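You operate a simulated robot arm through the tools that you are given. There is no shell and no other tool. Be economical: measure what you need, move in short steps, check, and stop when the job is done.

You run a simulated two-armed robot. Do the job below in one go: nothing can be reset, and whatever is moved stays where it is left.

Task
Put the 7 W yellow tag from the top of the window bench on the top of the left hood and the 5 W yellow tag on top of the orange lamp. Take the blue tray and leave it on the white sheet on the green mat of the assembly bench. Take the 5 A black fuse from the ledge of the chain conveyor and leave it on the top of the grey gear case. Shut the number one drawer. Stack the 25 micron white filter from the cabinet end of the assembly bench on top of the 40 micron white filter. Take the steel cup and leave it on top of the grey lamp. Shut the upper bench drawer. Open the yellow bin lid. Any order will do.

It is judged by the outcome, as a careful person would: the job done as asked, and still so three seconds after it is handed in. It fails if anything else is knocked over, pushed out of place, dropped, spilled or broken. Lids that push on must go on centred and level and be pressed home; caps that screw on are set level and turned clockwise until they are tight. Flat cloth is picked up by pressing the open fingertips on it (5 to 10 N) and closing them slowly along it; thin cloth reads only 2 to 8 mm in the jaws.

Robot
Two 6-joint arms with two-finger parallel grippers on one trunk, on a base that drives. Base frame: it is fixed to the floor where the robot stands at the start and does not move with it; the origin is under the middle of the robot, x ahead of it, y to its left, z up; the surface under the hand at the start is at about z = 800. Readings come in mm, rad, newtons and seconds.
The left shoulder is at the start at [-89, 177, 806], the right one opposite. With the tool pointing down near the work surface each hand reaches from about 100 to 720 mm from the robot's upright axis, wherever it stands, measured 20 degrees to its own side. Places, roughly: black fuse [-6000, 750, 750]; blue tray (7x11x3 cm) [-6100, 2000, 800]; grey lamp [-7000, 2500, 500]; number one drawer [-6000, 1900, 700]; orange lamp [500, 500, 750]; steel cup (7x7x7 cm) [-8200, 2400, 900]; top of the grey gear case (12x13 cm) [-5340, -360, 780]; top of the left hood [-3400, -2700, 1200]; upper bench drawer [-300, 1800, 700]; white filter [-4500, 2000, 750]; white sheet (13x13x1 cm) [-5100, 2000, 800]; yellow bin lid [-6000, 2200, 900]; yellow tag [500, -250, 750]. Payload 1.57 kg a hand.
The TCP of each hand is the grasp point between the finger pads, 30 mm short of the fingertips. In the tool frame z runs along the fingers and y along their closing line. The gripper opens to 80 mm. The fingers are 17 mm wide and 12 mm thick; the gripper's body (40 by 82 mm) begins 80 mm behind the TCP.
Orientation is that of the tool frame in the base frame, as a unit quaternion [w, x, y, z]. With the fingers straight down and closing along the base's y, the tool's x points along the base's -x, its y along +y and its z along -z.

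Tools
- The arms move only by the tool play_rows. It takes "left_increments", "right_increments" or both (then of equal length, played together; a hand with none holds still); each is a list of rows, each a list of 7 numbers: the gripper command, from -1 (fully open) to 1 (shut), values between in proportion, then the shift along the tool's x, y, z in mm, then the turn, a rotation vector about the tool's x, y, z in degrees. In form: [[grip, dx, dy, dz, ax, ay, az], ...]. A call has 1 to 12 rows; each row is the pose to reach, as a shift and turn from the pose commanded when the call began, along the tool's axes at that moment. Each row takes 0.2 s and may step no farther than 50 mm and 0.15 rad from the row before; otherwise, or with a gripper value out of range, the whole call is refused. A pose out of reach is approached as far as the arm can. The call stops where the force on the tool passes 40 N (or 10 N more than at its start, if that is more) or the arm is blocked; 0.2 s more then pass. The fingers move at their own pace (about 72 mm/s each) and stop on an object; they squeeze with about 40 N. The grip force told is the motor's: it shows also when the fingers shut on nothing. Time passes only in rows, and 0.2 s behind the last, so rows that repeat a pose let the fingers close. It gives the time, the measured TCP pose, the force on the tool (base axes), the opening and the grip force at its end, in the units of the frame above (readings bear some noise), with the torque about the TCP (base axes, N m) and any sound that the robot's microphone picked up.
- Cameras (640 x 400 px; columns grow to the right, rows downward): "scene" is now at [30.5, 2.7, 1517.5]; the picture's right is [0.05, -1.00, 0.00], its down [-0.82, -0.04, -0.57] and it looks along [0.57, 0.03, -0.82] (base axes); focal length 262 px, centre (320, 200). "left" rides on the left gripper at [72, 7, -122] in its tool frame; the picture's right is [-0.09, 1.00, 0.00], its down [-0.84, -0.08, -0.54] and it looks along [-0.54, -0.05, 0.84] (tool axes); focal length 238 px, centre (320, 200). "right" rides on the right gripper at [72, -7, -122] in its tool frame; the picture's right is [0.09, 1.00, 0.00], its down [-0.84, 0.08, -0.54] and it looks along [-0.54, 0.05, 0.84] (tool axes); focal length 238 px, centre (320, 200).
- camera(camera): a new picture of that camera. No time passes.
- move_column(by): slides the trunk up (or, below 0, down) by that many mm; the arms and the scene camera ride with it, the base frame stays. It gives what a move gives, with no picture.
- drive_base(legs): drives the robot by 1 to 6 legs, each [ahead, left, turn to the left] in mm, mm and rad, along the robot's own axes; the way and the turn of a leg run together, so that a leg with both is an arc; at most 1500 mm and 3.142 rad a leg. The arms and the cameras ride along, it lands a little off, and it stops where it bumps. It gives what a move gives.
- pan_tilt(pan, tilt): turns the head with the scene camera to pan (to the left, within 2.496 rad either way) and tilt (down, from -0.506 to 1.204), counted from straight ahead of the robot. It gives what a move gives.
- measure_at(camera, pixels): for up to 12 pixels [column, row] of the newest picture of that camera ("zoom" is the newest enlarged one), the place [x, y, z] in the base frame of the surface seen there, good to about 3 mm. No time passes.
- zoom(camera, box): a new picture of the part [left, top, right, bottom] of that camera's present view, enlarged. No time passes.
- sign_off(): hands the job in; it is judged then, once.

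Keep the steps short. Do not move on a guess: measure, check each grasp and each placing, and mend mistakes. In all there are 145 turns and 178 pictures (those below and enlarged ones count). Leave the grippers open and the arms clear of the work at the hand-in unless told otherwise, and finish with a single line.

The tools are called after "Request:" as a command line: name --argument value ..., lists and objects as JSON in quotes. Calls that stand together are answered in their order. play_rows: Moves the arms, as the interface text tells. Its arguments: {"type":"object","properties":{"left_increments":{"type":"array"},"right_increments":{"type":"array"}},"required":[]} The other tools are called the same way: move_column (by) slides the trunk up or down; drive_base (legs) drives the base; pan_tilt (pan, tilt) turns the head that bears the scene camera; camera (camera) takes a picture; measure_at (camera, pixels) gives the place of the surface under pixels of a picture; zoom (camera, box) takes an enlarged picture of a part of a camera's view; sign_off () hands the job in.

At the start:

```text
time: 0.0
left_eef_pos: [428.3, 106.1, 1109.8]
left_orientation: [0.0, 0.0, 1.0, 0.0]
left_contact_force: [-0.5, -0.1, 0.3]
left_moment: [-0.02, 0.01, 0.01]
left_gripper_width: 80.2
left_grip_force: 0.0
right_eef_pos: [396.6, -266.3, 1112.0]
right_orientation: [0.0, 0.0, 1.0, 0.0]
right_contact_force: [0.3, -0.2, -0.5]
right_moment: [-0.04, -0.02, 0.0]
right_gripper_width: 80.1
right_grip_force: 0.2
trunk travel left (down, up): [-250.0, 78.0]
robot x, y, heading: [0.3, 0.2, 0.002]
head pan, tilt: [0.049, 0.969]
```

scene: 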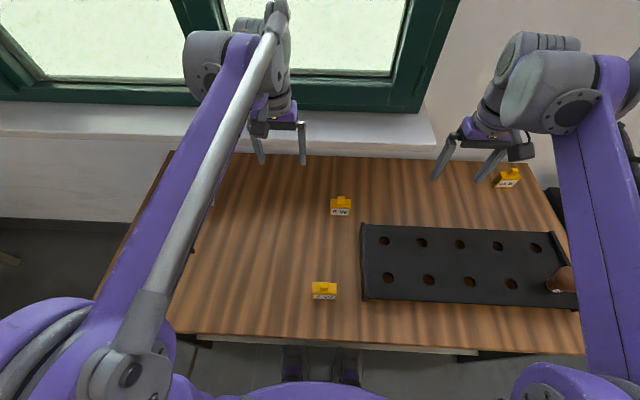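
right: 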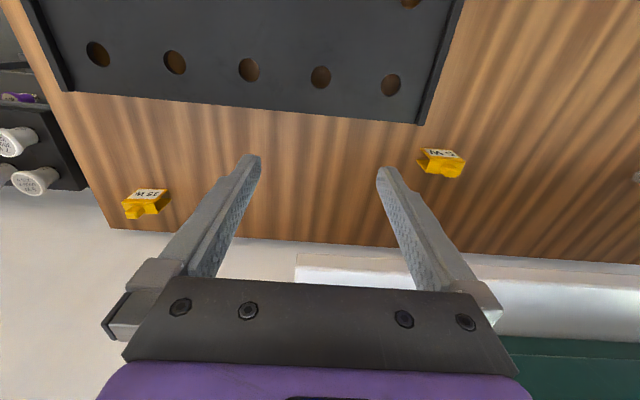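
left: 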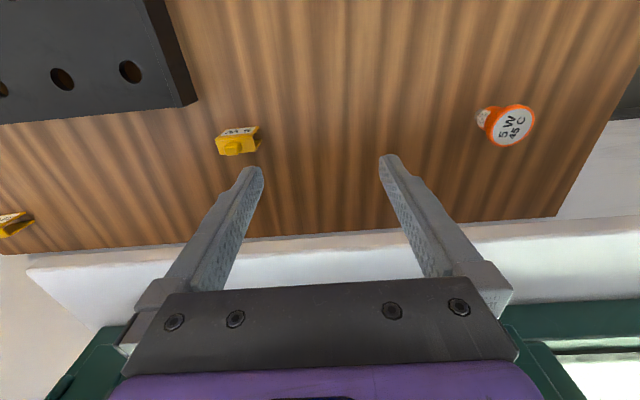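

Three yellow tags and one orange lamp are in view. I'll zoom in to read the tags.

Request:
zoom --camera "scene" --box '[280, 150, 560, 325]'

Request:
zoom --camera "left" --box '[180, 80, 560, 260]'

Request:
measure_at --camera "scene" --pixels '[[341, 201], [341, 210], [324, 288], [324, 296], [508, 176], [420, 340], [250, 250], [370, 228]]'

Request:
measure_at --camera "left" --pixels '[[515, 125], [485, 118], [503, 108], [505, 142], [238, 134], [236, 147], [550, 160]]'

```text
2.29 times, centred on (420, 238) of scene
```

zoom: 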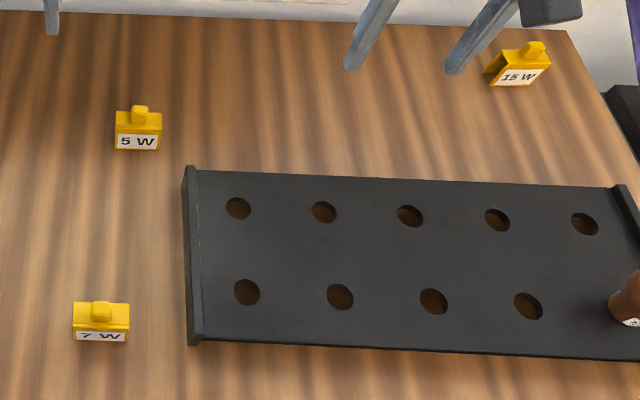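

```text
1.68 times, centred on (370, 170) of left
```

zoom: 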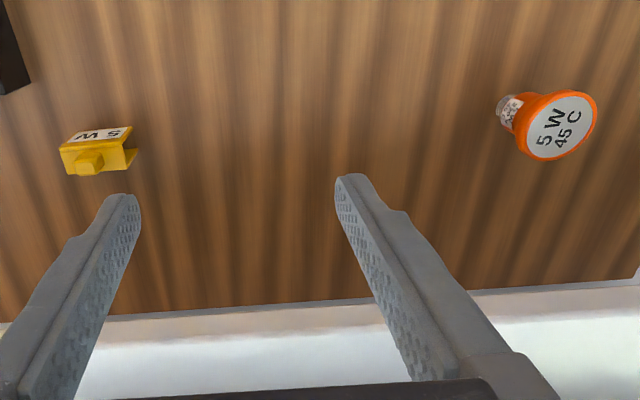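

```text
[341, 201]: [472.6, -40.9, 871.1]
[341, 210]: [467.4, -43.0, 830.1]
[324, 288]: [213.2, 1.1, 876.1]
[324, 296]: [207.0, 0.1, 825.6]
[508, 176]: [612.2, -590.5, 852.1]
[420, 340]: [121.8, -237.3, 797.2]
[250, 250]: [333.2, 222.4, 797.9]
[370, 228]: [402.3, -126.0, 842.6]
```

```text
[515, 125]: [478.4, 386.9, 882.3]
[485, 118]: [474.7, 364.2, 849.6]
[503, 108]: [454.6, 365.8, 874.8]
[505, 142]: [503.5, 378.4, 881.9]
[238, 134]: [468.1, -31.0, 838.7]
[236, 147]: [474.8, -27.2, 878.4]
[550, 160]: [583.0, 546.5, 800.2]
```

The 5 W tag is at about (470,-38) with its knob top at z≈872. The 7 W tag is at about (213,1). I'll move the left hand above the 5 W tag for a closer look.

Request:
play_rows --left_increments '[[-1, -10, -36, 25, 0, 0, 0], [-1, -20, -72, 50, 0, 0, 0], [-1, -30, -108, 80, 0, 0, 0], [-1, -44, -144, 110, 0, 0, 0], [-1, -44, -144, 110, 0, 0, 0]]'

Request:
camera --camera "left"

Request:
zoom --camera "left" --box '[220, 60, 420, 185]'

Request:
camera --camera "scene"

```text
time: 1.2
left_eef_pos: [473.0, -39.0, 1000.8]
left_orientation: [0.0, 0.0, 1.0, 0.0]
left_contact_force: [-1.0, 0.5, -0.5]
left_moment: [-0.01, -0.05, -0.01]
left_gripper_width: 80.0
left_grip_force: 0.0
right_eef_pos: [395.9, -264.9, 1112.1]
right_orientation: [0.0, 0.0, 1.0, -0.001]
right_contact_force: [-0.1, 0.2, -0.2]
right_moment: [-0.02, -0.05, 0.02]
right_gripper_width: 79.8
right_grip_force: 0.0
trunk travel left (down, up): [-250.0, 78.0]
robot x, y, heading: [-0.3, 0.3, -0.002]
head pan, tilt: [0.049, 0.969]
```

```text
172 pictures are left
```

left: 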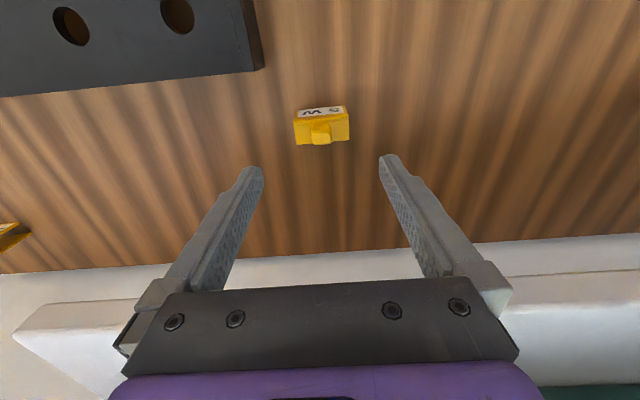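

```text
3.20 times, centred on (320, 122) of left
```

zoom: 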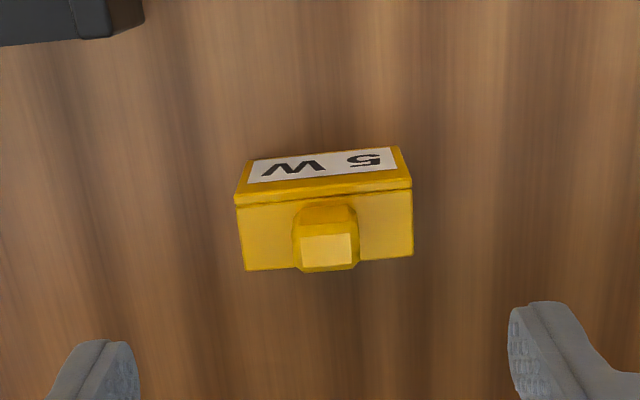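

```text
170 pictures are left
```

scene: 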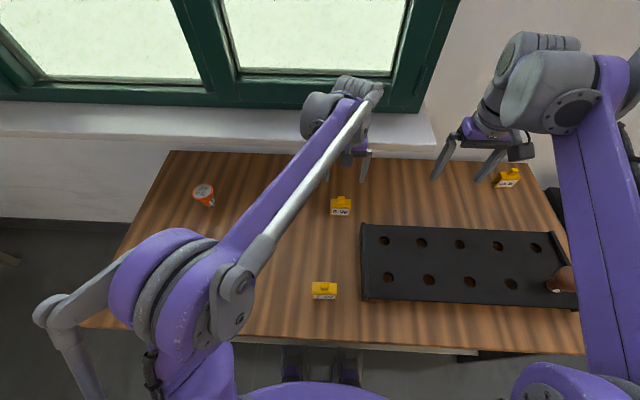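

Measure the tag's features, and the lamp's.

Request:
measure_at --camera "zoom" --pixels '[[300, 250], [350, 250], [327, 240], [327, 210], [270, 245], [400, 240], [240, 200], [408, 190], [250, 165], [395, 152], [320, 158], [250, 262]]'

Request:
zoom --camera "scene" --box '[170, 170, 250, 220]'

Request:
measure_at --camera "scene" --pixels '[[204, 193], [196, 192], [212, 192], [204, 186], [203, 199], [210, 204]]'

```text
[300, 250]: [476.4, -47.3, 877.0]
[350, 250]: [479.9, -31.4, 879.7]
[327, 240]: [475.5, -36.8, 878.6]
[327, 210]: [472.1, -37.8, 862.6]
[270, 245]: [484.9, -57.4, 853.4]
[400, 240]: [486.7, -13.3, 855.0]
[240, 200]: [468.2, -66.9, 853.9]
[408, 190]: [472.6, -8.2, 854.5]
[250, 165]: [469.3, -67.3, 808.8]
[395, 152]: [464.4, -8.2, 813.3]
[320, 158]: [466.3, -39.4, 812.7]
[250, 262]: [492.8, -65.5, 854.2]
```

```text
8.00 times, centred on (210, 195) of scene
```

zoom: 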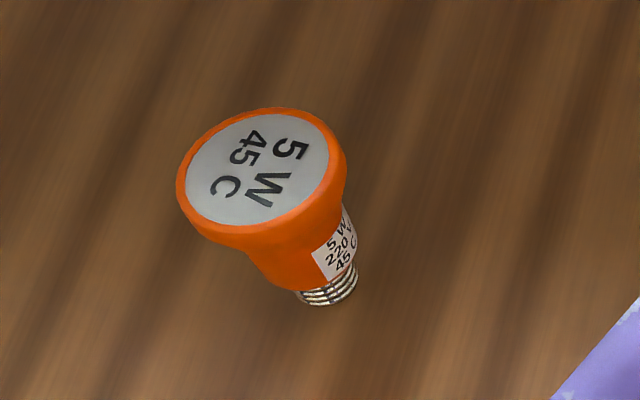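

```text
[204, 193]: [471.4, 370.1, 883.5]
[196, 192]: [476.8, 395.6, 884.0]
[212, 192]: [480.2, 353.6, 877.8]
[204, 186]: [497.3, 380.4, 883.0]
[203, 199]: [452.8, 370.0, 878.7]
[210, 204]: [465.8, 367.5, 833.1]
```

The knob is about 16 mm wide at (478,-39), z 854 to 879, on a 60×25 mm body. I'll descend to TCP z≈887, which keeps the fingertips above the body, and close.

Request:
play_rows --left_increments '[[-1, -5, 0, 40, 0, 0, 0], [-1, -5, 0, 80, 0, 0, 0], [-1, -5, 0, 113, 0, 0, 0], [-1, -5, 0, 113, 0, 0, 0], [0.6, -5, 0, 113, 0, 0, 0], [1, -5, 0, 113, 0, 0, 0], [1, -5, 0, 113, 0, 0, 0], [1, -5, 0, 113, 0, 0, 0]]'

Request:
zoom --camera "left" --box '[160, 60, 480, 260]'

```text
time: 3.0
left_eef_pos: [477.8, -39.2, 886.7]
left_orientation: [0.0, 0.0, 1.0, 0.0]
left_contact_force: [0.1, -0.6, 0.1]
left_moment: [0.01, 0.0, -0.02]
left_gripper_width: 20.7
left_grip_force: 34.1
right_eef_pos: [395.9, -266.4, 1111.7]
right_orientation: [0.0, 0.001, 1.0, 0.0]
right_contact_force: [-0.3, 0.0, 0.9]
right_moment: [0.01, -0.03, -0.03]
right_gripper_width: 80.0
right_grip_force: 0.1
trunk travel left (down, up): [-250.0, 78.0]
robot x, y, heading: [1.2, 0.8, -0.004]
head pan, tilt: [0.049, 0.969]
```

```text
2.00 times, centred on (320, 160) of left
```

zoom: 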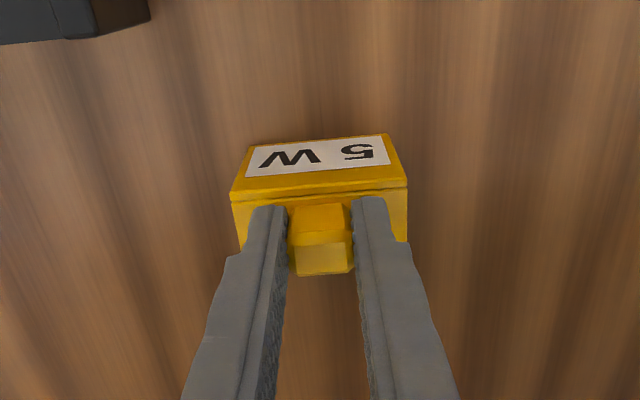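

The knob is gripped (20.7 mm, 34 N). I'll lift it and carry it toward the lamp at (475,374).

Request:
play_rows --left_increments '[[1, 0, 0, -40, 0, 0, 0], [1, 0, 0, -80, 0, 0, 0], [1, 0, 0, -120, 0, 0, 0], [1, 0, 48, -120, 0, 0, 0], [1, 0, 96, -120, 0, 0, 0], [1, 1, 144, -120, 0, 0, 0], [1, 2, 192, -120, 0, 0, 0], [1, 3, 240, -120, 0, 0, 0], [1, 4, 288, -120, 0, 0, 0], [1, 5, 335, -120, 0, 0, 0], [1, 5, 380, -120, 0, 0, 0], [1, 5, 413, -120, 0, 0, 0]]'

Request:
camera --camera "scene"

Request:
camera --camera "left"

```text
time: 5.6
left_eef_pos: [470.5, 376.1, 1008.1]
left_orientation: [0.0, 0.0, 1.0, 0.0]
left_contact_force: [-0.2, 0.5, 0.0]
left_moment: [-0.01, -0.06, -0.02]
left_gripper_width: 20.5
left_grip_force: 34.6
right_eef_pos: [396.3, -266.2, 1112.1]
right_orientation: [0.0, 0.0, 1.0, -0.001]
right_contact_force: [0.4, -1.0, -0.4]
right_moment: [-0.05, -0.02, -0.05]
right_gripper_width: 80.2
right_grip_force: 0.1
trunk travel left (down, up): [-250.0, 78.0]
robot x, y, heading: [-0.4, -1.6, -0.002]
head pan, tilt: [0.049, 0.969]
```

```text
167 pictures are left
```

scene: 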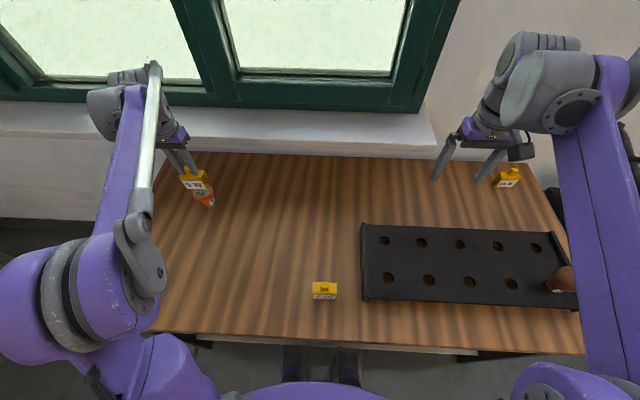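

```text
166 pictures are left
```

left: 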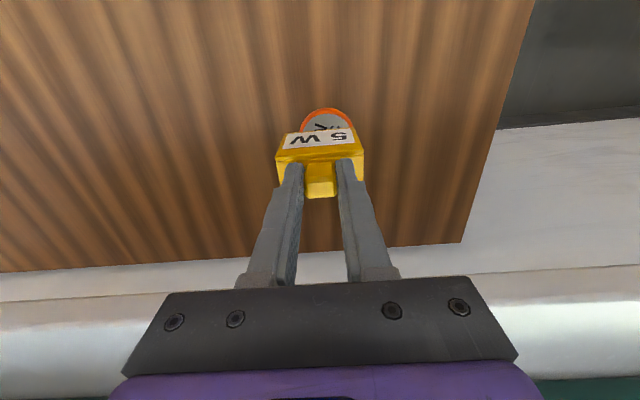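

I'll measure the lamp rim and the tag edges before lowering.

Request:
zoom --camera "left" --box '[260, 90, 388, 170]'

Request:
measure_at --camera "left" --pixels '[[302, 126], [350, 126], [326, 110], [278, 162], [362, 160], [282, 145], [357, 143]]'

```text
5.00 times, centred on (324, 130) of left
```

zoom: 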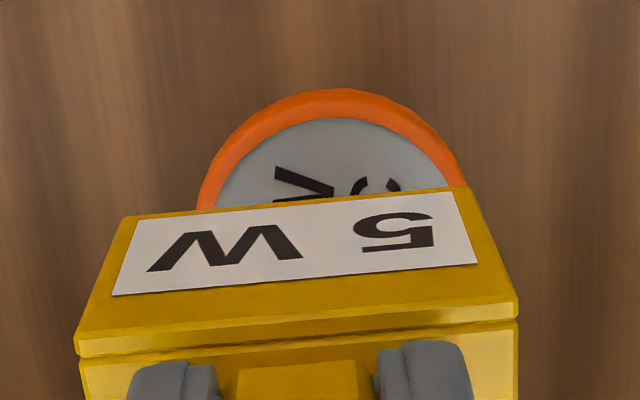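

```text
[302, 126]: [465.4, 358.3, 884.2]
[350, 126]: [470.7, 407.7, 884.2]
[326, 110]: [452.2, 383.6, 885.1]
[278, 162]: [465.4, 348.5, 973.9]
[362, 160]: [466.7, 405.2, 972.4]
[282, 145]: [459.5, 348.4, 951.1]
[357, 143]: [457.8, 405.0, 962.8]
```

The lamp centre is at about (478,381), so the tag needs +4 mm in y. I'll lower it in small steps until it touches at about TCP z 971.

Request:
play_rows --left_increments '[[1, 0, 4, 0, 0, 0, 0], [1, 0, 4, 15, 0, 0, 0], [1, 0, 4, 28, 0, 0, 0], [1, 0, 4, 32, 0, 0, 0], [1, 0, 4, 34, 0, 0, 0], [1, 0, 4, 34, 0, 0, 0]]'

Request:
zoom --camera "left" --box '[240, 80, 400, 180]'

Request:
zoom --camera "scene" --box '[150, 150, 246, 210]'

```text
time: 7.0
left_eef_pos: [471.6, 378.3, 972.3]
left_orientation: [0.0, 0.0, 1.0, 0.0]
left_contact_force: [-0.2, 0.2, -0.6]
left_moment: [0.02, 0.02, 0.01]
left_gripper_width: 20.8
left_grip_force: 33.6
right_eef_pos: [396.7, -265.8, 1112.2]
right_orientation: [0.0, 0.0, 1.0, 0.0]
right_contact_force: [-0.4, -1.2, -0.3]
right_moment: [-0.01, -0.01, -0.02]
right_gripper_width: 80.3
right_grip_force: 0.0
trunk travel left (down, up): [-250.0, 78.0]
robot x, y, heading: [3.6, -1.2, -0.003]
head pan, tilt: [0.049, 0.969]
```

```text
4.00 times, centred on (320, 130) of left
```

zoom: 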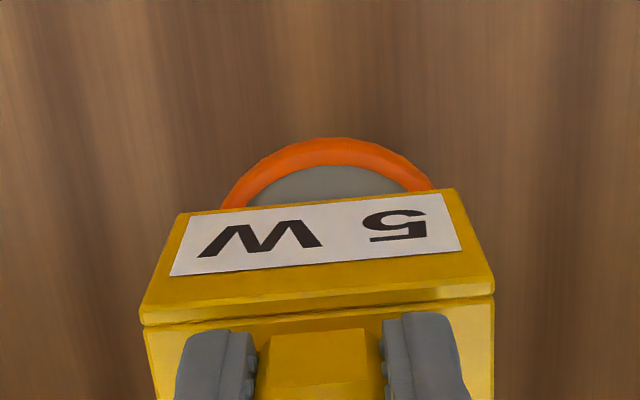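

```text
6.67 times, centred on (198, 180) of scene
```

zoom: 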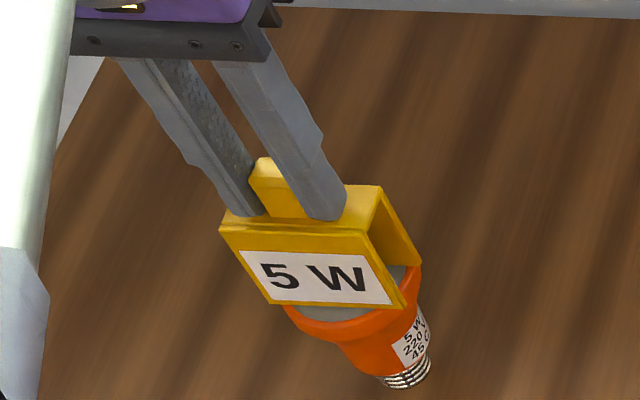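

The tag is an inverted-U sheet. I'll measure where the wall bottoms sit relative to the rim.

Request:
measure_at --camera "zoom" --pixels '[[275, 300], [395, 303], [330, 325], [412, 258], [375, 195], [365, 232], [228, 232], [400, 300]]'

Request:
measure_at --camera "left" --pixels '[[325, 115], [296, 130], [347, 127], [285, 134], [350, 129]]'

```text
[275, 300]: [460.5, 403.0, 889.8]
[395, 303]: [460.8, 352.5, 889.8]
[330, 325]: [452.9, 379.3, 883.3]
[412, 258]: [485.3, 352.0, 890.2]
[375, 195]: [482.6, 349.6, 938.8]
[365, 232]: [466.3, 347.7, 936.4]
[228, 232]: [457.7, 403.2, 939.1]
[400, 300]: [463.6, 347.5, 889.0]
```

```text
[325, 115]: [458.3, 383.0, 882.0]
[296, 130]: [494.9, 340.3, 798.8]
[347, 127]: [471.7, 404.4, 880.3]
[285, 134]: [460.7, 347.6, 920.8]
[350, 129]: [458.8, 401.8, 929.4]
```

Walls are at x 462 and 487, y centre about 376. I'll nudge +3 x and +4 y, lower to touch and release slowly.

Request:
play_rows --left_increments '[[1, -3, 4, 0, 0, 0, 0], [1, -3, 4, 1.5, 0, 0, 0], [1, -3, 4, 3, 0, 0, 0], [1, -3, 4, 4, 0, 0, 0], [1, -3, 4, 5, 0, 0, 0]]'

```text
time: 8.2
left_eef_pos: [475.2, 383.3, 970.9]
left_orientation: [0.001, -0.001, 1.0, 0.001]
left_contact_force: [0.1, 1.8, 25.1]
left_moment: [0.08, -0.09, 0.02]
left_gripper_width: 20.4
left_grip_force: 33.9
right_eef_pos: [394.2, -267.8, 1111.8]
right_orientation: [0.001, -0.001, 1.0, 0.001]
right_contact_force: [-0.4, -0.1, 0.2]
right_moment: [-0.02, 0.02, -0.03]
right_gripper_width: 80.1
right_grip_force: 0.0
trunk travel left (down, up): [-250.0, 78.0]
robot x, y, heading: [-1.1, -1.5, 0.001]
head pan, tilt: [0.049, 0.969]
```

Contact at 25 N. I'll ease up, then open and retreat.

Request:
play_rows --left_increments '[[1, 0, 0, -2, 0, 0, 0], [0.4, 0, 0, -2, 0, 0, 0], [0.0, 0, 0, -2, 0, 0, 0], [0.0, 0, 0, -2, 0, 0, 0], [0.0, 0, 0, -15, 0, 0, 0], [0.0, 0, 0, -50, 0, 0, 0], [0.0, 0, 0, -95, 0, 0, 0], [-1, 0, 0, -100, 0, 0, 0]]'

Request:
camera --camera "left"

Request:
zoom --camera "scene" --box '[150, 150, 246, 210]'

```text
time: 10.0
left_eef_pos: [478.3, 383.4, 1069.4]
left_orientation: [0.001, 0.0, 1.0, 0.0]
left_contact_force: [0.0, 0.1, -0.9]
left_moment: [-0.01, -0.05, -0.04]
left_gripper_width: 79.9
left_grip_force: 0.1
right_eef_pos: [395.8, -266.4, 1113.5]
right_orientation: [-0.001, 0.0, 1.0, 0.0]
right_contact_force: [-0.9, 0.0, -0.5]
right_moment: [0.05, 0.01, -0.01]
right_gripper_width: 80.3
right_grip_force: 0.0
trunk travel left (down, up): [-250.0, 78.0]
robot x, y, heading: [3.4, 1.8, -0.002]
head pan, tilt: [0.049, 0.969]
```

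```text
162 pictures are left
```

left: 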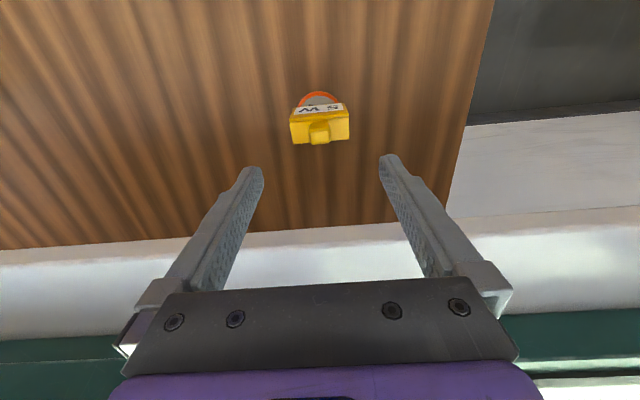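

```text
6.67 times, centred on (198, 180) of scene
```

zoom: 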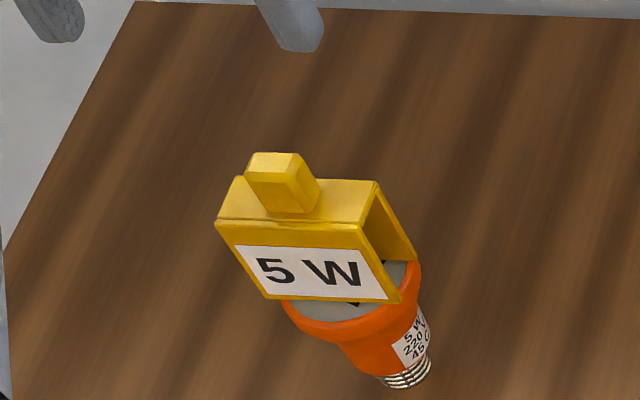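

The 5 W tag sits on the lamp. Next I'll bring the right hand above the 7 W tag at (213,1).

Request:
play_rows --right_increments '[[-1, 20, 35, 10, 0, 0, 0], [-1, 50, 70, 20, 0, 0, 0], [-1, 80, 105, 30, 0, 0, 0], [-1, 110, 140, 40, 0, 0, 0], [-1, 135, 180, 60, 0, 0, 0], [-1, 160, 220, 80, 0, 0, 0], [-1, 183, 252, 100, 0, 0, 0], [-1, 183, 267, 112, 0, 0, 0], [-1, 183, 267, 112, 0, 0, 0]]'

Request:
camera --camera "right"

Request:
zoom --camera "right" --box '[220, 60, 420, 185]'

```text
refused: row 5 steps farther than a row can; nothing moved
```

```text
160 pictures are left
```

right: 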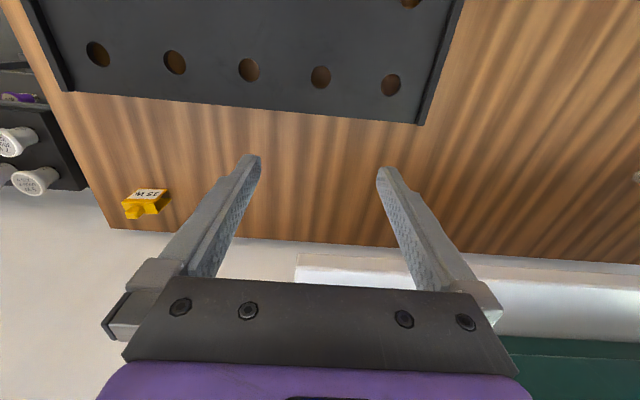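

```text
3.20 times, centred on (320, 122) of right
```

zoom: 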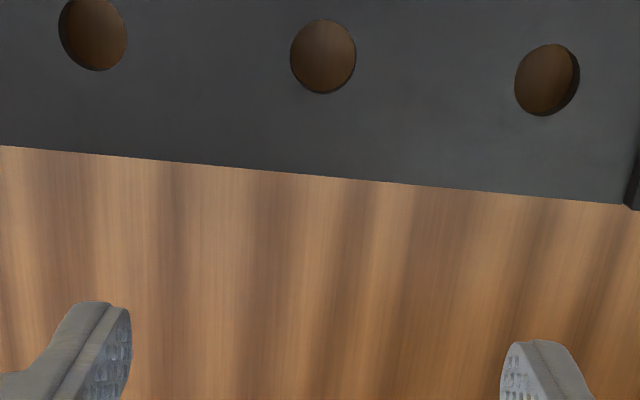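

Row 5 was too long. I'll use evenly spaced smaller steps.

Request:
play_rows --right_increments '[[-1, 20, 29, 12, 0, 0, 0], [-1, 40, 59, 24, 0, 0, 0], [-1, 61, 89, 37, 0, 0, 0], [-1, 81, 118, 49, 0, 0, 0], [-1, 102, 148, 62, 0, 0, 0], [-1, 122, 178, 74, 0, 0, 0], [-1, 142, 207, 87, 0, 0, 0], [-1, 163, 237, 99, 0, 0, 0], [-1, 183, 267, 112, 0, 0, 0], [-1, 183, 267, 112, 0, 0, 0]]'

Request:
zoom --camera "right" --box '[220, 60, 420, 185]'

Request:
measure_at --camera "zoom" --pixels '[[320, 240], [320, 250], [310, 245], [330, 245]]'

```text
time: 12.2
left_eef_pos: [477.1, 381.9, 1070.2]
left_orientation: [0.0, 0.001, 1.0, -0.001]
left_contact_force: [0.2, -0.4, -0.1]
left_moment: [-0.01, 0.03, -0.01]
left_gripper_width: 80.0
left_grip_force: 0.1
right_eef_pos: [212.9, 0.4, 999.7]
right_orientation: [0.0, 0.0, 1.0, 0.0]
right_contact_force: [0.0, 0.6, 1.0]
right_moment: [-0.03, -0.03, -0.01]
right_gripper_width: 79.7
right_grip_force: 0.0
trunk travel left (down, up): [-250.0, 78.0]
robot x, y, heading: [1.8, -2.1, -0.002]
head pan, tilt: [0.049, 0.969]
```

```text
3.20 times, centred on (320, 122) of right
```

zoom: 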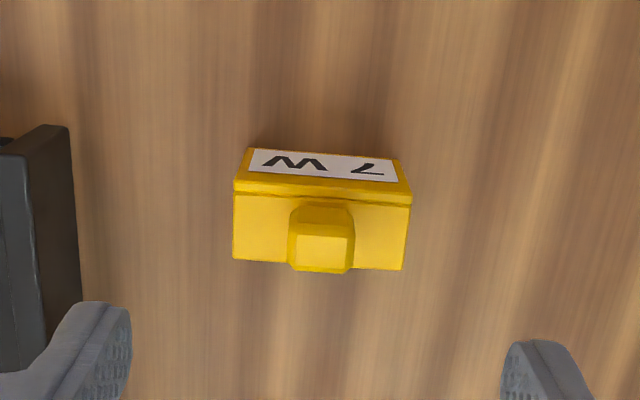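

```text
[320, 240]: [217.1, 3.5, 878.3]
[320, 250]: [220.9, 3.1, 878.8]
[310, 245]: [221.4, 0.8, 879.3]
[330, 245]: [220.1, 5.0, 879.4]
```

The knob centre is at (218.5, 2.5). I'll descend and grasp it.

Request:
play_rows --right_increments '[[-1, -6, 2, 40, 0, 0, 0], [-1, -6, 2, 80, 0, 0, 0], [-1, -6, 2, 112, 0, 0, 0], [-1, -6, 2, 112, 0, 0, 0], [0.6, -6, 2, 112, 0, 0, 0], [1, -6, 2, 112, 0, 0, 0], [1, -6, 2, 112, 0, 0, 0], [1, -6, 2, 112, 0, 0, 0], [1, -6, 2, 72, 0, 0, 0], [1, -6, 2, 22, 0, 0, 0], [1, -6, 2, -28, 0, 0, 0]]'

Request:
camera --camera "right"

Request:
pan_tilt --pan -2.4 --tilt 0.3

Request:
camera --camera "scene"

Request:
pan_tilt --pan 2.4 --tilt 0.3

Request:
camera --camera "scene"

```text
time: 14.6
left_eef_pos: [477.4, 383.3, 1068.7]
left_orientation: [0.0, 0.0, 1.0, 0.001]
left_contact_force: [-0.4, 0.1, -0.1]
left_moment: [-0.01, 0.01, 0.0]
left_gripper_width: 79.9
left_grip_force: 0.0
right_eef_pos: [219.6, 3.1, 1030.0]
right_orientation: [0.0, -0.001, 1.0, 0.0]
right_contact_force: [-0.6, 0.5, -0.5]
right_moment: [0.01, -0.03, -0.03]
right_gripper_width: 20.8
right_grip_force: 34.7
trunk travel left (down, up): [-250.0, 78.0]
robot x, y, heading: [-0.1, -1.0, 0.004]
head pan, tilt: [0.049, 0.969]
```

```text
157 pictures are left
```

right: 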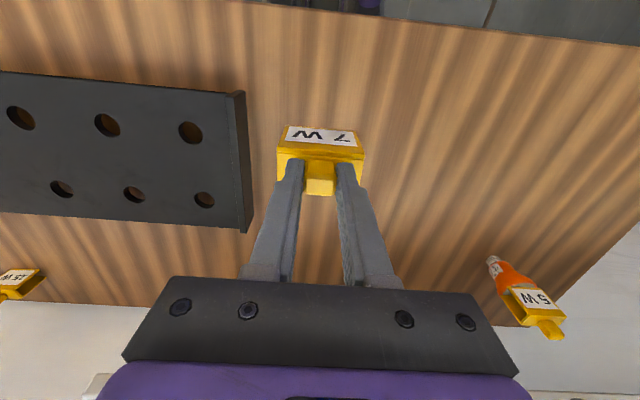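

```text
time: 16.8
left_eef_pos: [478.4, 383.5, 1069.1]
left_orientation: [-0.001, 0.0, 1.0, 0.0]
left_contact_force: [0.4, 0.0, -0.2]
left_moment: [-0.01, 0.0, -0.01]
left_gripper_width: 80.1
left_grip_force: 0.2
right_eef_pos: [221.0, 2.8, 1029.4]
right_orientation: [0.0, 0.001, 1.0, 0.0]
right_contact_force: [-0.7, 0.2, 0.2]
right_moment: [0.0, 0.02, -0.02]
right_gripper_width: 20.5
right_grip_force: 34.3
trunk travel left (down, up): [-250.0, 78.0]
robot x, y, heading: [3.5, 5.7, -0.003]
head pan, tilt: [-2.4, 0.3]
```

```text
156 pictures are left
```

scene: 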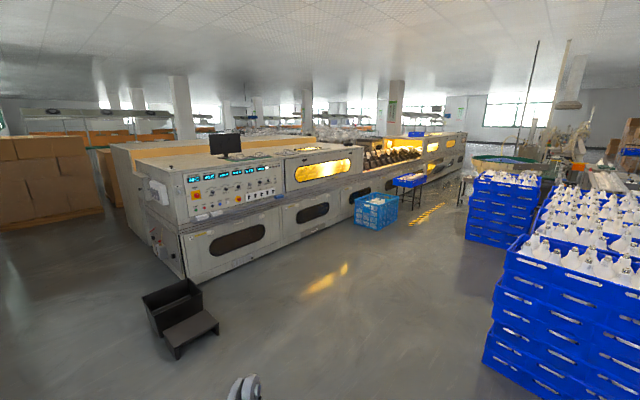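

```text
time: 20.6
left_eef_pos: [478.1, 383.1, 1068.4]
left_orientation: [0.0, 0.0, 1.0, 0.0]
left_contact_force: [-0.1, -0.9, 0.0]
left_moment: [0.0, 0.0, 0.0]
left_gripper_width: 80.0
left_grip_force: 0.0
right_eef_pos: [219.7, 4.5, 1029.2]
right_orientation: [0.001, 0.0, 1.0, 0.0]
right_contact_force: [-0.2, 0.3, -0.1]
right_moment: [-0.01, 0.03, 0.0]
right_gripper_width: 20.5
right_grip_force: 34.3
trunk travel left (down, up): [-250.0, 78.0]
robot x, y, heading: [0.1, -0.5, 0.001]
head pan, tilt: [2.4, 0.3]
```

```text
155 pictures are left
```

scene: 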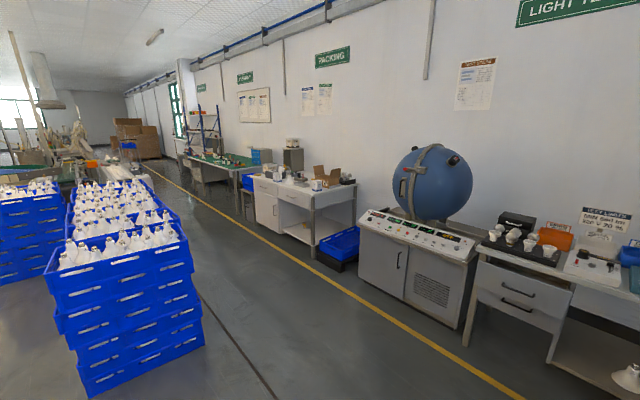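

The 7 W tag is in hand (20.5 mm). I'll measure floor obstacles and landmarks for a map.

Request:
measure_at --camera "scene" --pixels '[[90, 398], [203, 345], [46, 280], [60, 290], [460, 325], [360, 265], [314, 255], [500, 250], [520, 295], [280, 195], [215, 165], [150, 165]]'

Request:
pan_tilt --pan -2.45 --tilt 0.3

Request:
zoom --camera "scene" --box '[120, 100, 480, 325]'

Request:
measure_at --camera "zoom" --pixels '[[60, 40], [90, 250], [290, 180], [410, 80], [330, 100], [400, 120], [420, 260], [250, 280], [450, 200], [560, 130], [100, 390], [620, 330]]'

```text
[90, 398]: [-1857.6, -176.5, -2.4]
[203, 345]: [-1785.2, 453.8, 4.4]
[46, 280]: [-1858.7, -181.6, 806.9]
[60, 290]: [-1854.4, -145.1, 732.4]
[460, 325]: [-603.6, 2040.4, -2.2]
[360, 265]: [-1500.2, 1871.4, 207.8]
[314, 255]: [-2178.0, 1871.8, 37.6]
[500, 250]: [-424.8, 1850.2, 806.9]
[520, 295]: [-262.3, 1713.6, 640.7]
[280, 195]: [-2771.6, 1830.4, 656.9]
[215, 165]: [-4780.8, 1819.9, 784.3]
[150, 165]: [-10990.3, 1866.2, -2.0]
```

```text
time: 24.5
left_eef_pos: [477.6, 383.4, 1068.5]
left_orientation: [0.001, 0.0, 1.0, -0.001]
left_contact_force: [-0.4, -0.1, -0.6]
left_moment: [0.01, -0.02, -0.01]
left_gripper_width: 80.1
left_grip_force: 0.0
right_eef_pos: [219.5, 4.7, 1028.2]
right_orientation: [0.0, 0.0, 1.0, 0.0]
right_contact_force: [0.1, 0.2, -0.8]
right_moment: [0.02, 0.0, 0.0]
right_gripper_width: 20.5
right_grip_force: 33.7
trunk travel left (down, up): [-250.0, 78.0]
robot x, y, heading: [0.4, 2.6, 0.003]
head pan, tilt: [-2.45, 0.3]
```

```text
1.78 times, centred on (300, 212) of scene
```

zoom: 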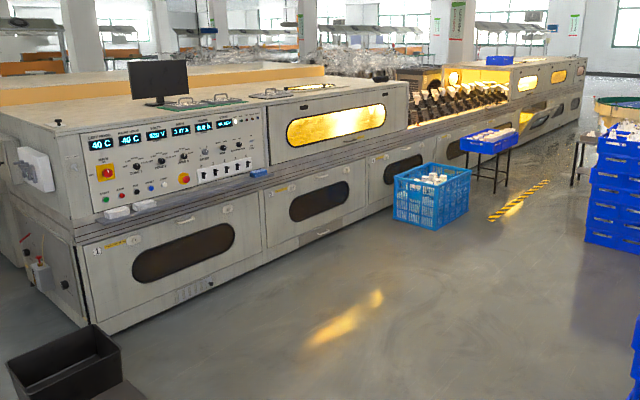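

```text
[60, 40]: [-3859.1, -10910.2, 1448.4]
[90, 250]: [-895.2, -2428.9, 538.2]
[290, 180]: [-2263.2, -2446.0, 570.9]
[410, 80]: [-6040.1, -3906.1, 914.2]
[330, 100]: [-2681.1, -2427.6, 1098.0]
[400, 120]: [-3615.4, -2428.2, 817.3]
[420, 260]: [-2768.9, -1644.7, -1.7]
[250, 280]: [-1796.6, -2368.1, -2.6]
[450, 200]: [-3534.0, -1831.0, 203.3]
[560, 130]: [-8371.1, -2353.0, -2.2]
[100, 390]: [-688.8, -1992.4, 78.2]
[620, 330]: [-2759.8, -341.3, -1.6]
```

The machine front is at y≈-2428. I'll measure the hood top extents and the basket.

Request:
zoom --camera "scene" --box '[220, 120, 420, 245]'

Request:
measure_at --camera "zoom" --pixels '[[145, 90], [330, 95], [150, 110], [405, 80], [408, 85], [240, 70], [430, 205], [570, 170], [450, 290], [560, 270], [300, 75], [510, 250]]'

```text
3.20 times, centred on (320, 182) of scene
```

zoom: 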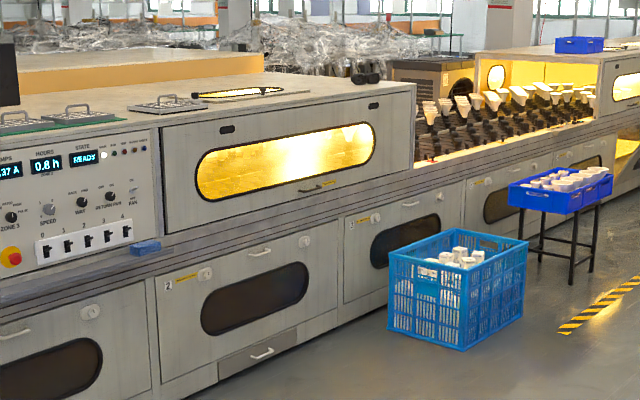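

```text
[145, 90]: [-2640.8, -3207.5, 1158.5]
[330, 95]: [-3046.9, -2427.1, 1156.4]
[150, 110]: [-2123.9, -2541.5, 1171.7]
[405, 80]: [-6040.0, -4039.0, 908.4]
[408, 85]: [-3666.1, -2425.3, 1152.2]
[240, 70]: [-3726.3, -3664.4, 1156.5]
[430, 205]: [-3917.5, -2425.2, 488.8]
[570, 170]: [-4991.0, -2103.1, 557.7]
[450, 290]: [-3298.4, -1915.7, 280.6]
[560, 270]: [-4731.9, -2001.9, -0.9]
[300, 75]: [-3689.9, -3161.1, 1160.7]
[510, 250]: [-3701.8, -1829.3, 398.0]
```

Hood top: x -2260 to -3670, z≈1158, front edge y≈-2425. A basket stands in front at x≈-3250 to -3800. I'll tuck the arms for driving, then back away and turn.

Request:
play_rows --left_increments '[[-1, 30, -30, -10, 0, 0, 0], [-1, 60, -60, -10, 0, 0, 0], [-1, 90, -90, -20, 0, 0, 0], [-1, 120, -120, -20, 0, 0, 0], [-1, 150, -150, -30, 0, 0, 0], [-1, 180, -180, -30, 0, 0, 0]]' --right_increments '[[1, -13, -33, -15, 0, 0, 0], [1, -26, -66, -30, 0, 0, 0], [1, -40, -99, -45, 0, 0, 0], [1, -53, -132, -60, 0, 0, 0], [1, -66, -165, -75, 0, 0, 0], [1, -80, -200, -80, 0, 0, 0]]'

Request:
drive_base --legs '[[-750, 0, 0], [0, 0, -1.57], [1300, 0, 0], [0, -1200, 0]]'

Request:
pan_tilt --pan -0.75 --tilt 0.55

Request:
camera --camera "scene"

```text
time: 25.9
left_eef_pos: [295.2, 203.5, 1098.0]
left_orientation: [0.0, 0.001, 1.0, 0.001]
left_contact_force: [0.1, -0.5, -0.9]
left_moment: [0.02, 0.0, -0.02]
left_gripper_width: 80.3
left_grip_force: 0.1
right_eef_pos: [300.0, -199.9, 1108.4]
right_orientation: [0.001, 0.0, 1.0, 0.001]
right_contact_force: [0.4, -0.4, -0.5]
right_moment: [0.04, 0.0, -0.04]
right_gripper_width: 20.7
right_grip_force: 33.7
trunk travel left (down, up): [-250.0, 78.0]
robot x, y, heading: [1.5, 3.9, -0.0]
head pan, tilt: [-2.45, 0.3]
```

```text
time: 50.3
left_eef_pos: [-1768.3, -1567.9, 1097.9]
left_orientation: [0.0, 0.702, 0.713, 0.0]
left_contact_force: [-1.1, 1.3, -0.1]
left_moment: [0.01, -0.04, 0.01]
left_gripper_width: 79.9
left_grip_force: 0.1
right_eef_pos: [-2172.4, -1577.3, 1110.0]
right_orientation: [-0.001, 0.702, 0.712, 0.0]
right_contact_force: [-0.7, -0.4, -0.5]
right_moment: [0.01, 0.01, 0.01]
right_gripper_width: 20.7
right_grip_force: 34.3
trunk travel left (down, up): [-250.0, 78.0]
robot x, y, heading: [-1979.0, -1276.5, -1.552]
head pan, tilt: [-2.45, 0.3]
```

```text
time: 52.0
left_eef_pos: [-1768.8, -1568.0, 1097.5]
left_orientation: [0.0, 0.701, 0.713, -0.001]
left_contact_force: [0.2, -0.4, 0.4]
left_moment: [0.02, 0.02, -0.03]
left_gripper_width: 79.9
left_grip_force: 0.0
right_eef_pos: [-2172.8, -1577.3, 1109.4]
right_orientation: [0.0, 0.701, 0.713, -0.001]
right_contact_force: [0.4, 0.3, -0.3]
right_moment: [0.0, 0.02, 0.0]
right_gripper_width: 20.9
right_grip_force: 34.7
trunk travel left (down, up): [-250.0, 78.0]
robot x, y, heading: [-1978.7, -1274.4, -1.555]
head pan, tilt: [-0.75, 0.55]
```

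```text
152 pictures are left
```

scene: 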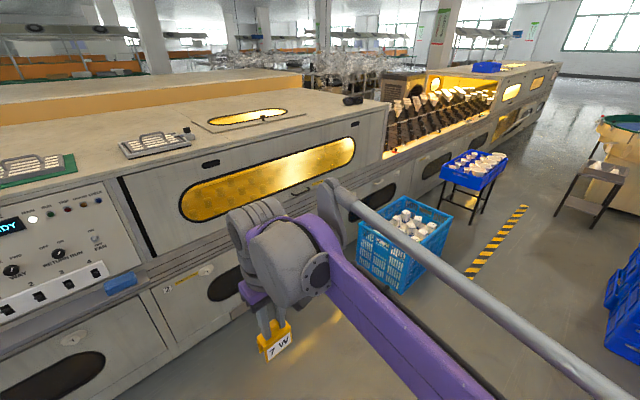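

Request:
measure_at --camera "scene" --pixels '[[358, 222], [368, 270], [405, 290], [450, 225], [415, 200], [125, 180], [118, 178], [300, 150], [340, 130], [250, 130], [385, 108], [250, 350]]'

Request:
pan_tilt --pan 0.0 --tilt 1.2

Request:
camera --camera "scene"

```text
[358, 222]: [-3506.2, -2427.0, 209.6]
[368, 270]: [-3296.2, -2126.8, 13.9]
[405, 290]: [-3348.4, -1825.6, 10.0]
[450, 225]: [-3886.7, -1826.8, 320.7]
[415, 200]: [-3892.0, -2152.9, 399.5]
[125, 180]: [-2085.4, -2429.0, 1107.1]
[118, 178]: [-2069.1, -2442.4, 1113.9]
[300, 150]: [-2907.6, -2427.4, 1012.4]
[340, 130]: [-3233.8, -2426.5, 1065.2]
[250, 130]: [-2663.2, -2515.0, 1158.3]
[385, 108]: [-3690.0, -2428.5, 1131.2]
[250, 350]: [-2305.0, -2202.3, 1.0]
```

```text
time: 53.1
left_eef_pos: [-1768.8, -1568.0, 1098.4]
left_orientation: [0.0, 0.702, 0.712, 0.0]
left_contact_force: [0.3, -0.2, -0.1]
left_moment: [0.0, -0.01, -0.02]
left_gripper_width: 79.9
left_grip_force: 0.1
right_eef_pos: [-2171.6, -1578.1, 1108.5]
right_orientation: [0.0, 0.701, 0.713, 0.0]
right_contact_force: [0.7, -1.0, 0.1]
right_moment: [0.01, -0.01, 0.02]
right_gripper_width: 20.6
right_grip_force: 34.2
trunk travel left (down, up): [-250.0, 78.0]
robot x, y, heading: [-1978.7, -1276.9, -1.552]
head pan, tilt: [0.0, 1.201]
```

```text
151 pictures are left
```

scene: 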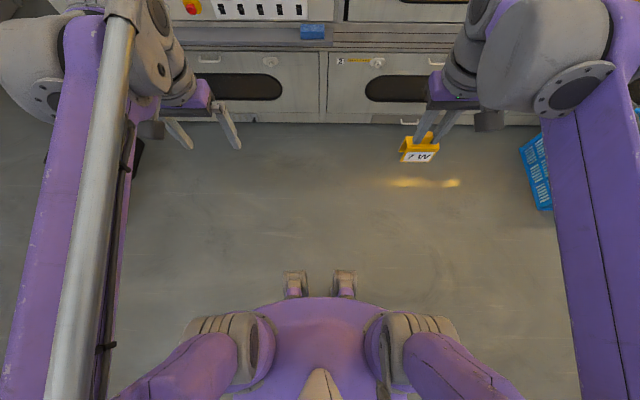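

I'll measure my own base casters to learn its footprint.

Request:
measure_at --camera "scene" --pixels '[[294, 272], [345, 272], [294, 285], [320, 298], [255, 310], [390, 310], [200, 325], [445, 325]]'

```text
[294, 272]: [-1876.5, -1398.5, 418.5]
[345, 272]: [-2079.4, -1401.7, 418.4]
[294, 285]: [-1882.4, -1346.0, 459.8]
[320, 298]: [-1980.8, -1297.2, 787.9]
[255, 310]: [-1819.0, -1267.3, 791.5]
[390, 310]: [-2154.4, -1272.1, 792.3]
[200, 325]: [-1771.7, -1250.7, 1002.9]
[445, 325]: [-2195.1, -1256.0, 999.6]
```

The base front is about 125 mm ahead of the axis. I'll raise the trunk and both hands above the hood, then strafe to x≈-2930 clear of the basket, and check before approaching.

Request:
move_column --by 76

Request:
play_rows --left_increments '[[-1, 0, 0, -40, 0, 0, 0], [-1, 0, 0, -80, 0, 0, 0], [-1, 0, 0, -120, 0, 0, 0], [-1, 0, 0, -140, 0, 0, 0]]' --right_increments '[[1, 0, 0, -40, 0, 0, 0], [1, 0, 0, -80, 0, 0, 0], [1, 0, 0, -120, 0, 0, 0], [1, 0, 0, -140, 0, 0, 0]]'

Request:
drive_base --legs '[[0, -950, -0.019], [550, 0, 0]]'

Request:
pan_tilt --pan -0.4 --tilt 0.9

Request:
camera --camera "scene"

```text
time: 54.2
left_eef_pos: [-1769.2, -1566.3, 1173.7]
left_orientation: [0.0, 0.702, 0.712, 0.0]
left_contact_force: [0.6, 0.7, 0.0]
left_moment: [-0.03, 0.01, -0.04]
left_gripper_width: 79.9
left_grip_force: 0.0
right_eef_pos: [-2172.7, -1578.1, 1185.1]
right_orientation: [0.0, 0.702, 0.713, 0.0]
right_contact_force: [1.1, -0.1, 0.4]
right_moment: [-0.01, 0.0, -0.01]
right_gripper_width: 20.6
right_grip_force: 35.0
trunk travel left (down, up): [-326.0, 2.0]
robot x, y, heading: [-1979.2, -1274.8, -1.552]
head pan, tilt: [0.0, 1.201]
```

```text
time: 55.2
left_eef_pos: [-1768.6, -1568.1, 1313.9]
left_orientation: [0.0, 0.701, 0.713, 0.0]
left_contact_force: [0.1, 0.5, -0.5]
left_moment: [0.02, 0.02, 0.02]
left_gripper_width: 80.1
left_grip_force: 0.1
right_eef_pos: [-2173.2, -1577.3, 1325.6]
right_orientation: [-0.001, 0.702, 0.712, 0.0]
right_contact_force: [0.1, 0.4, 0.1]
right_moment: [0.03, -0.03, -0.02]
right_gripper_width: 20.6
right_grip_force: 34.2
trunk travel left (down, up): [-326.0, 2.0]
robot x, y, heading: [-1974.4, -1279.0, -1.554]
head pan, tilt: [0.0, 1.201]
```

```text
time: 66.7
left_eef_pos: [-2719.3, -2129.5, 1313.0]
left_orientation: [0.0, 0.706, 0.708, 0.001]
left_contact_force: [-1.0, -0.2, -0.1]
left_moment: [0.0, 0.04, -0.02]
left_gripper_width: 80.1
left_grip_force: 0.0
right_eef_pos: [-3123.3, -2133.7, 1325.8]
right_orientation: [0.0, 0.706, 0.708, -0.001]
right_contact_force: [0.3, 0.0, -0.4]
right_moment: [-0.01, 0.02, -0.03]
right_gripper_width: 20.6
right_grip_force: 34.3
trunk travel left (down, up): [-326.0, 2.0]
robot x, y, heading: [-2923.5, -1830.8, -1.561]
head pan, tilt: [0.0, 1.201]
```

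```text
time: 67.5
left_eef_pos: [-2719.7, -2130.0, 1313.5]
left_orientation: [0.0, 0.706, 0.708, 0.0]
left_contact_force: [-0.6, -0.1, 0.5]
left_moment: [-0.02, 0.0, 0.03]
left_gripper_width: 80.1
left_grip_force: 0.0
right_eef_pos: [-3124.2, -2134.2, 1325.9]
right_orientation: [0.001, 0.706, 0.708, 0.0]
right_contact_force: [0.1, -1.0, -0.8]
right_moment: [0.01, -0.03, 0.02]
right_gripper_width: 20.6
right_grip_force: 33.8
trunk travel left (down, up): [-326.0, 2.0]
robot x, y, heading: [-2926.9, -1834.9, -1.567]
head pan, tilt: [-0.4, 0.901]
```

```text
150 pictures are left
```

scene: 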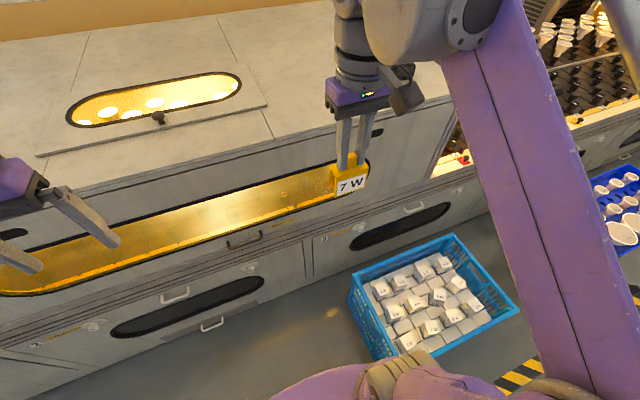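

I'll measure the hood top where I could place the tag.

Request:
measure_at --camera "scene" --pixels '[[300, 110], [290, 80], [268, 105], [265, 140], [420, 95], [310, 120], [275, 60], [365, 290], [350, 280]]'

Request:
drive_base --legs '[[300, 0, 0]]'

```text
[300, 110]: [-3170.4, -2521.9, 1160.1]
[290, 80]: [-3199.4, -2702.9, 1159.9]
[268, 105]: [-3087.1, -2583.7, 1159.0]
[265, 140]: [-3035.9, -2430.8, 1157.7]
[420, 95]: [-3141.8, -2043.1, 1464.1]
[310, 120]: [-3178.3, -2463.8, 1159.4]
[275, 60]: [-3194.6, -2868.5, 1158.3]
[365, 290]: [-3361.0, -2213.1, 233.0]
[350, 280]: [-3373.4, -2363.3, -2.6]
```

```text
time: 69.6
left_eef_pos: [-2716.5, -2428.8, 1315.5]
left_orientation: [0.0, 0.704, 0.71, 0.0]
left_contact_force: [-1.0, 0.2, 0.8]
left_moment: [-0.02, 0.03, 0.01]
left_gripper_width: 79.9
left_grip_force: 0.2
right_eef_pos: [-3120.2, -2434.9, 1326.4]
right_orientation: [0.0, 0.704, 0.71, 0.0]
right_contact_force: [0.2, 1.3, -0.5]
right_moment: [-0.01, -0.01, -0.02]
right_gripper_width: 20.5
right_grip_force: 34.5
trunk travel left (down, up): [-326.0, 2.0]
robot x, y, heading: [-2922.9, -2133.9, -1.559]
head pan, tilt: [-0.4, 0.901]
```

The robot is in place. I'll move the right hand to about (-3200,-2610) at z≈1256.

Request:
play_rows --right_increments '[[1, -35, -20, 0, 0, 0, 0], [1, -70, -40, 0, 0, 0, 0], [1, -105, -60, 0, 0, 0, 0], [1, -140, -75, 0, 0, 0, 0], [1, -175, -80, 0, 0, 0, 0], [1, -175, -80, 30, 0, 0, 0], [1, -175, -80, 60, 0, 0, 0], [1, -175, -80, 70, 0, 0, 0], [1, -175, -80, 70, 0, 0, 0]]'

Request:
camera --camera "right"

```text
time: 71.6
left_eef_pos: [-2716.6, -2428.4, 1314.5]
left_orientation: [0.0, 0.704, 0.71, 0.0]
left_contact_force: [0.1, 0.3, -0.2]
left_moment: [0.02, -0.01, 0.03]
left_gripper_width: 80.0
left_grip_force: 0.0
right_eef_pos: [-3198.3, -2612.4, 1257.7]
right_orientation: [0.0, 0.704, 0.71, 0.0]
right_contact_force: [-0.3, 0.0, 0.1]
right_moment: [0.0, 0.0, 0.04]
right_gripper_width: 20.6
right_grip_force: 33.8
trunk travel left (down, up): [-326.0, 2.0]
robot x, y, heading: [-2925.8, -2137.5, -1.564]
head pan, tilt: [-0.4, 0.901]
```

```text
149 pictures are left
```

right: 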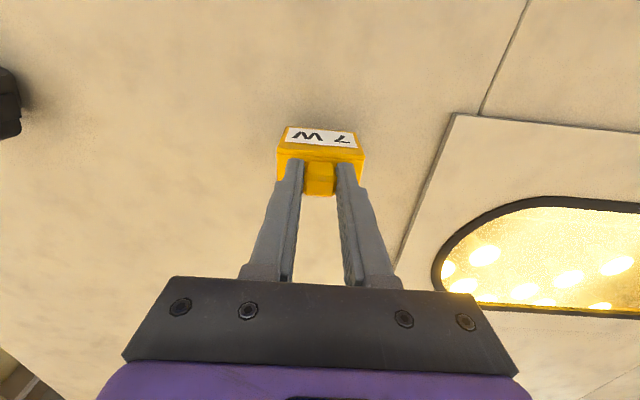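

The area below is clear. I'll lower in small steps until contact.

Request:
play_rows --right_increments '[[1, 0, 0, 6, 0, 0, 0], [1, 0, 0, 9, 0, 0, 0], [1, 0, 0, 11, 0, 0, 0], [1, 0, 0, 12, 0, 0, 0], [1, 0, 0, 13, 0, 0, 0], [1, 0, 0, 14, 0, 0, 0]]'

```text
time: 73.0
left_eef_pos: [-2715.0, -2428.0, 1314.2]
left_orientation: [0.0, 0.704, 0.71, 0.0]
left_contact_force: [0.4, 0.2, -0.2]
left_moment: [0.0, 0.0, -0.04]
left_gripper_width: 79.8
left_grip_force: 0.0
right_eef_pos: [-3199.0, -2610.7, 1243.3]
right_orientation: [0.001, 0.704, 0.71, -0.002]
right_contact_force: [-3.3, -3.2, 35.3]
right_moment: [-0.18, 0.09, -0.01]
right_gripper_width: 20.7
right_grip_force: 33.6
trunk travel left (down, up): [-326.0, 2.0]
robot x, y, heading: [-2926.1, -2136.0, -1.563]
head pan, tilt: [-0.4, 0.901]
```

In contact at 35 N. I'll ease up, open, retreat upward and bring the hand back.

Request:
play_rows --right_increments '[[1, 0, 0, -3, 0, 0, 0], [0.4, 0, 0, -3, 0, 0, 0], [0.0, 0, 0, -3, 0, 0, 0], [0.0, 0, 0, -3, 0, 0, 0], [0.0, 0, 0, -15, 0, 0, 0], [0.0, 0, 0, -50, 0, 0, 0], [0.0, 0, 0, -90, 0, 0, 0], [-1, 40, 10, -90, 0, 0, 0], [-1, 85, 20, -90, 0, 0, 0], [-1, 130, 40, -90, 0, 0, 0], [-1, 175, 60, -90, 0, 0, 0]]'

Request:
camera --camera "scene"

```text
time: 75.4
left_eef_pos: [-2715.4, -2426.8, 1313.5]
left_orientation: [0.0, 0.704, 0.71, 0.0]
left_contact_force: [-0.8, 0.1, -0.1]
left_moment: [-0.01, 0.03, 0.02]
left_gripper_width: 79.9
left_grip_force: 0.1
right_eef_pos: [-3141.0, -2434.7, 1333.5]
right_orientation: [0.001, 0.704, 0.71, -0.001]
right_contact_force: [0.7, 1.2, 0.6]
right_moment: [-0.06, 0.0, 0.02]
right_gripper_width: 80.1
right_grip_force: 0.0
trunk travel left (down, up): [-326.0, 2.0]
robot x, y, heading: [-2924.8, -2135.1, -1.56]
head pan, tilt: [-0.4, 0.901]
```

```text
148 pictures are left
```

scene: 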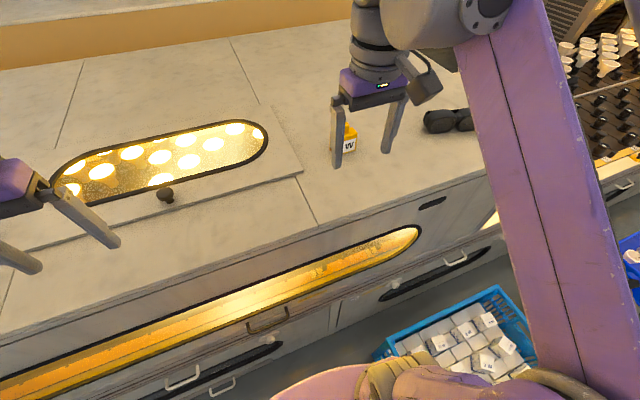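

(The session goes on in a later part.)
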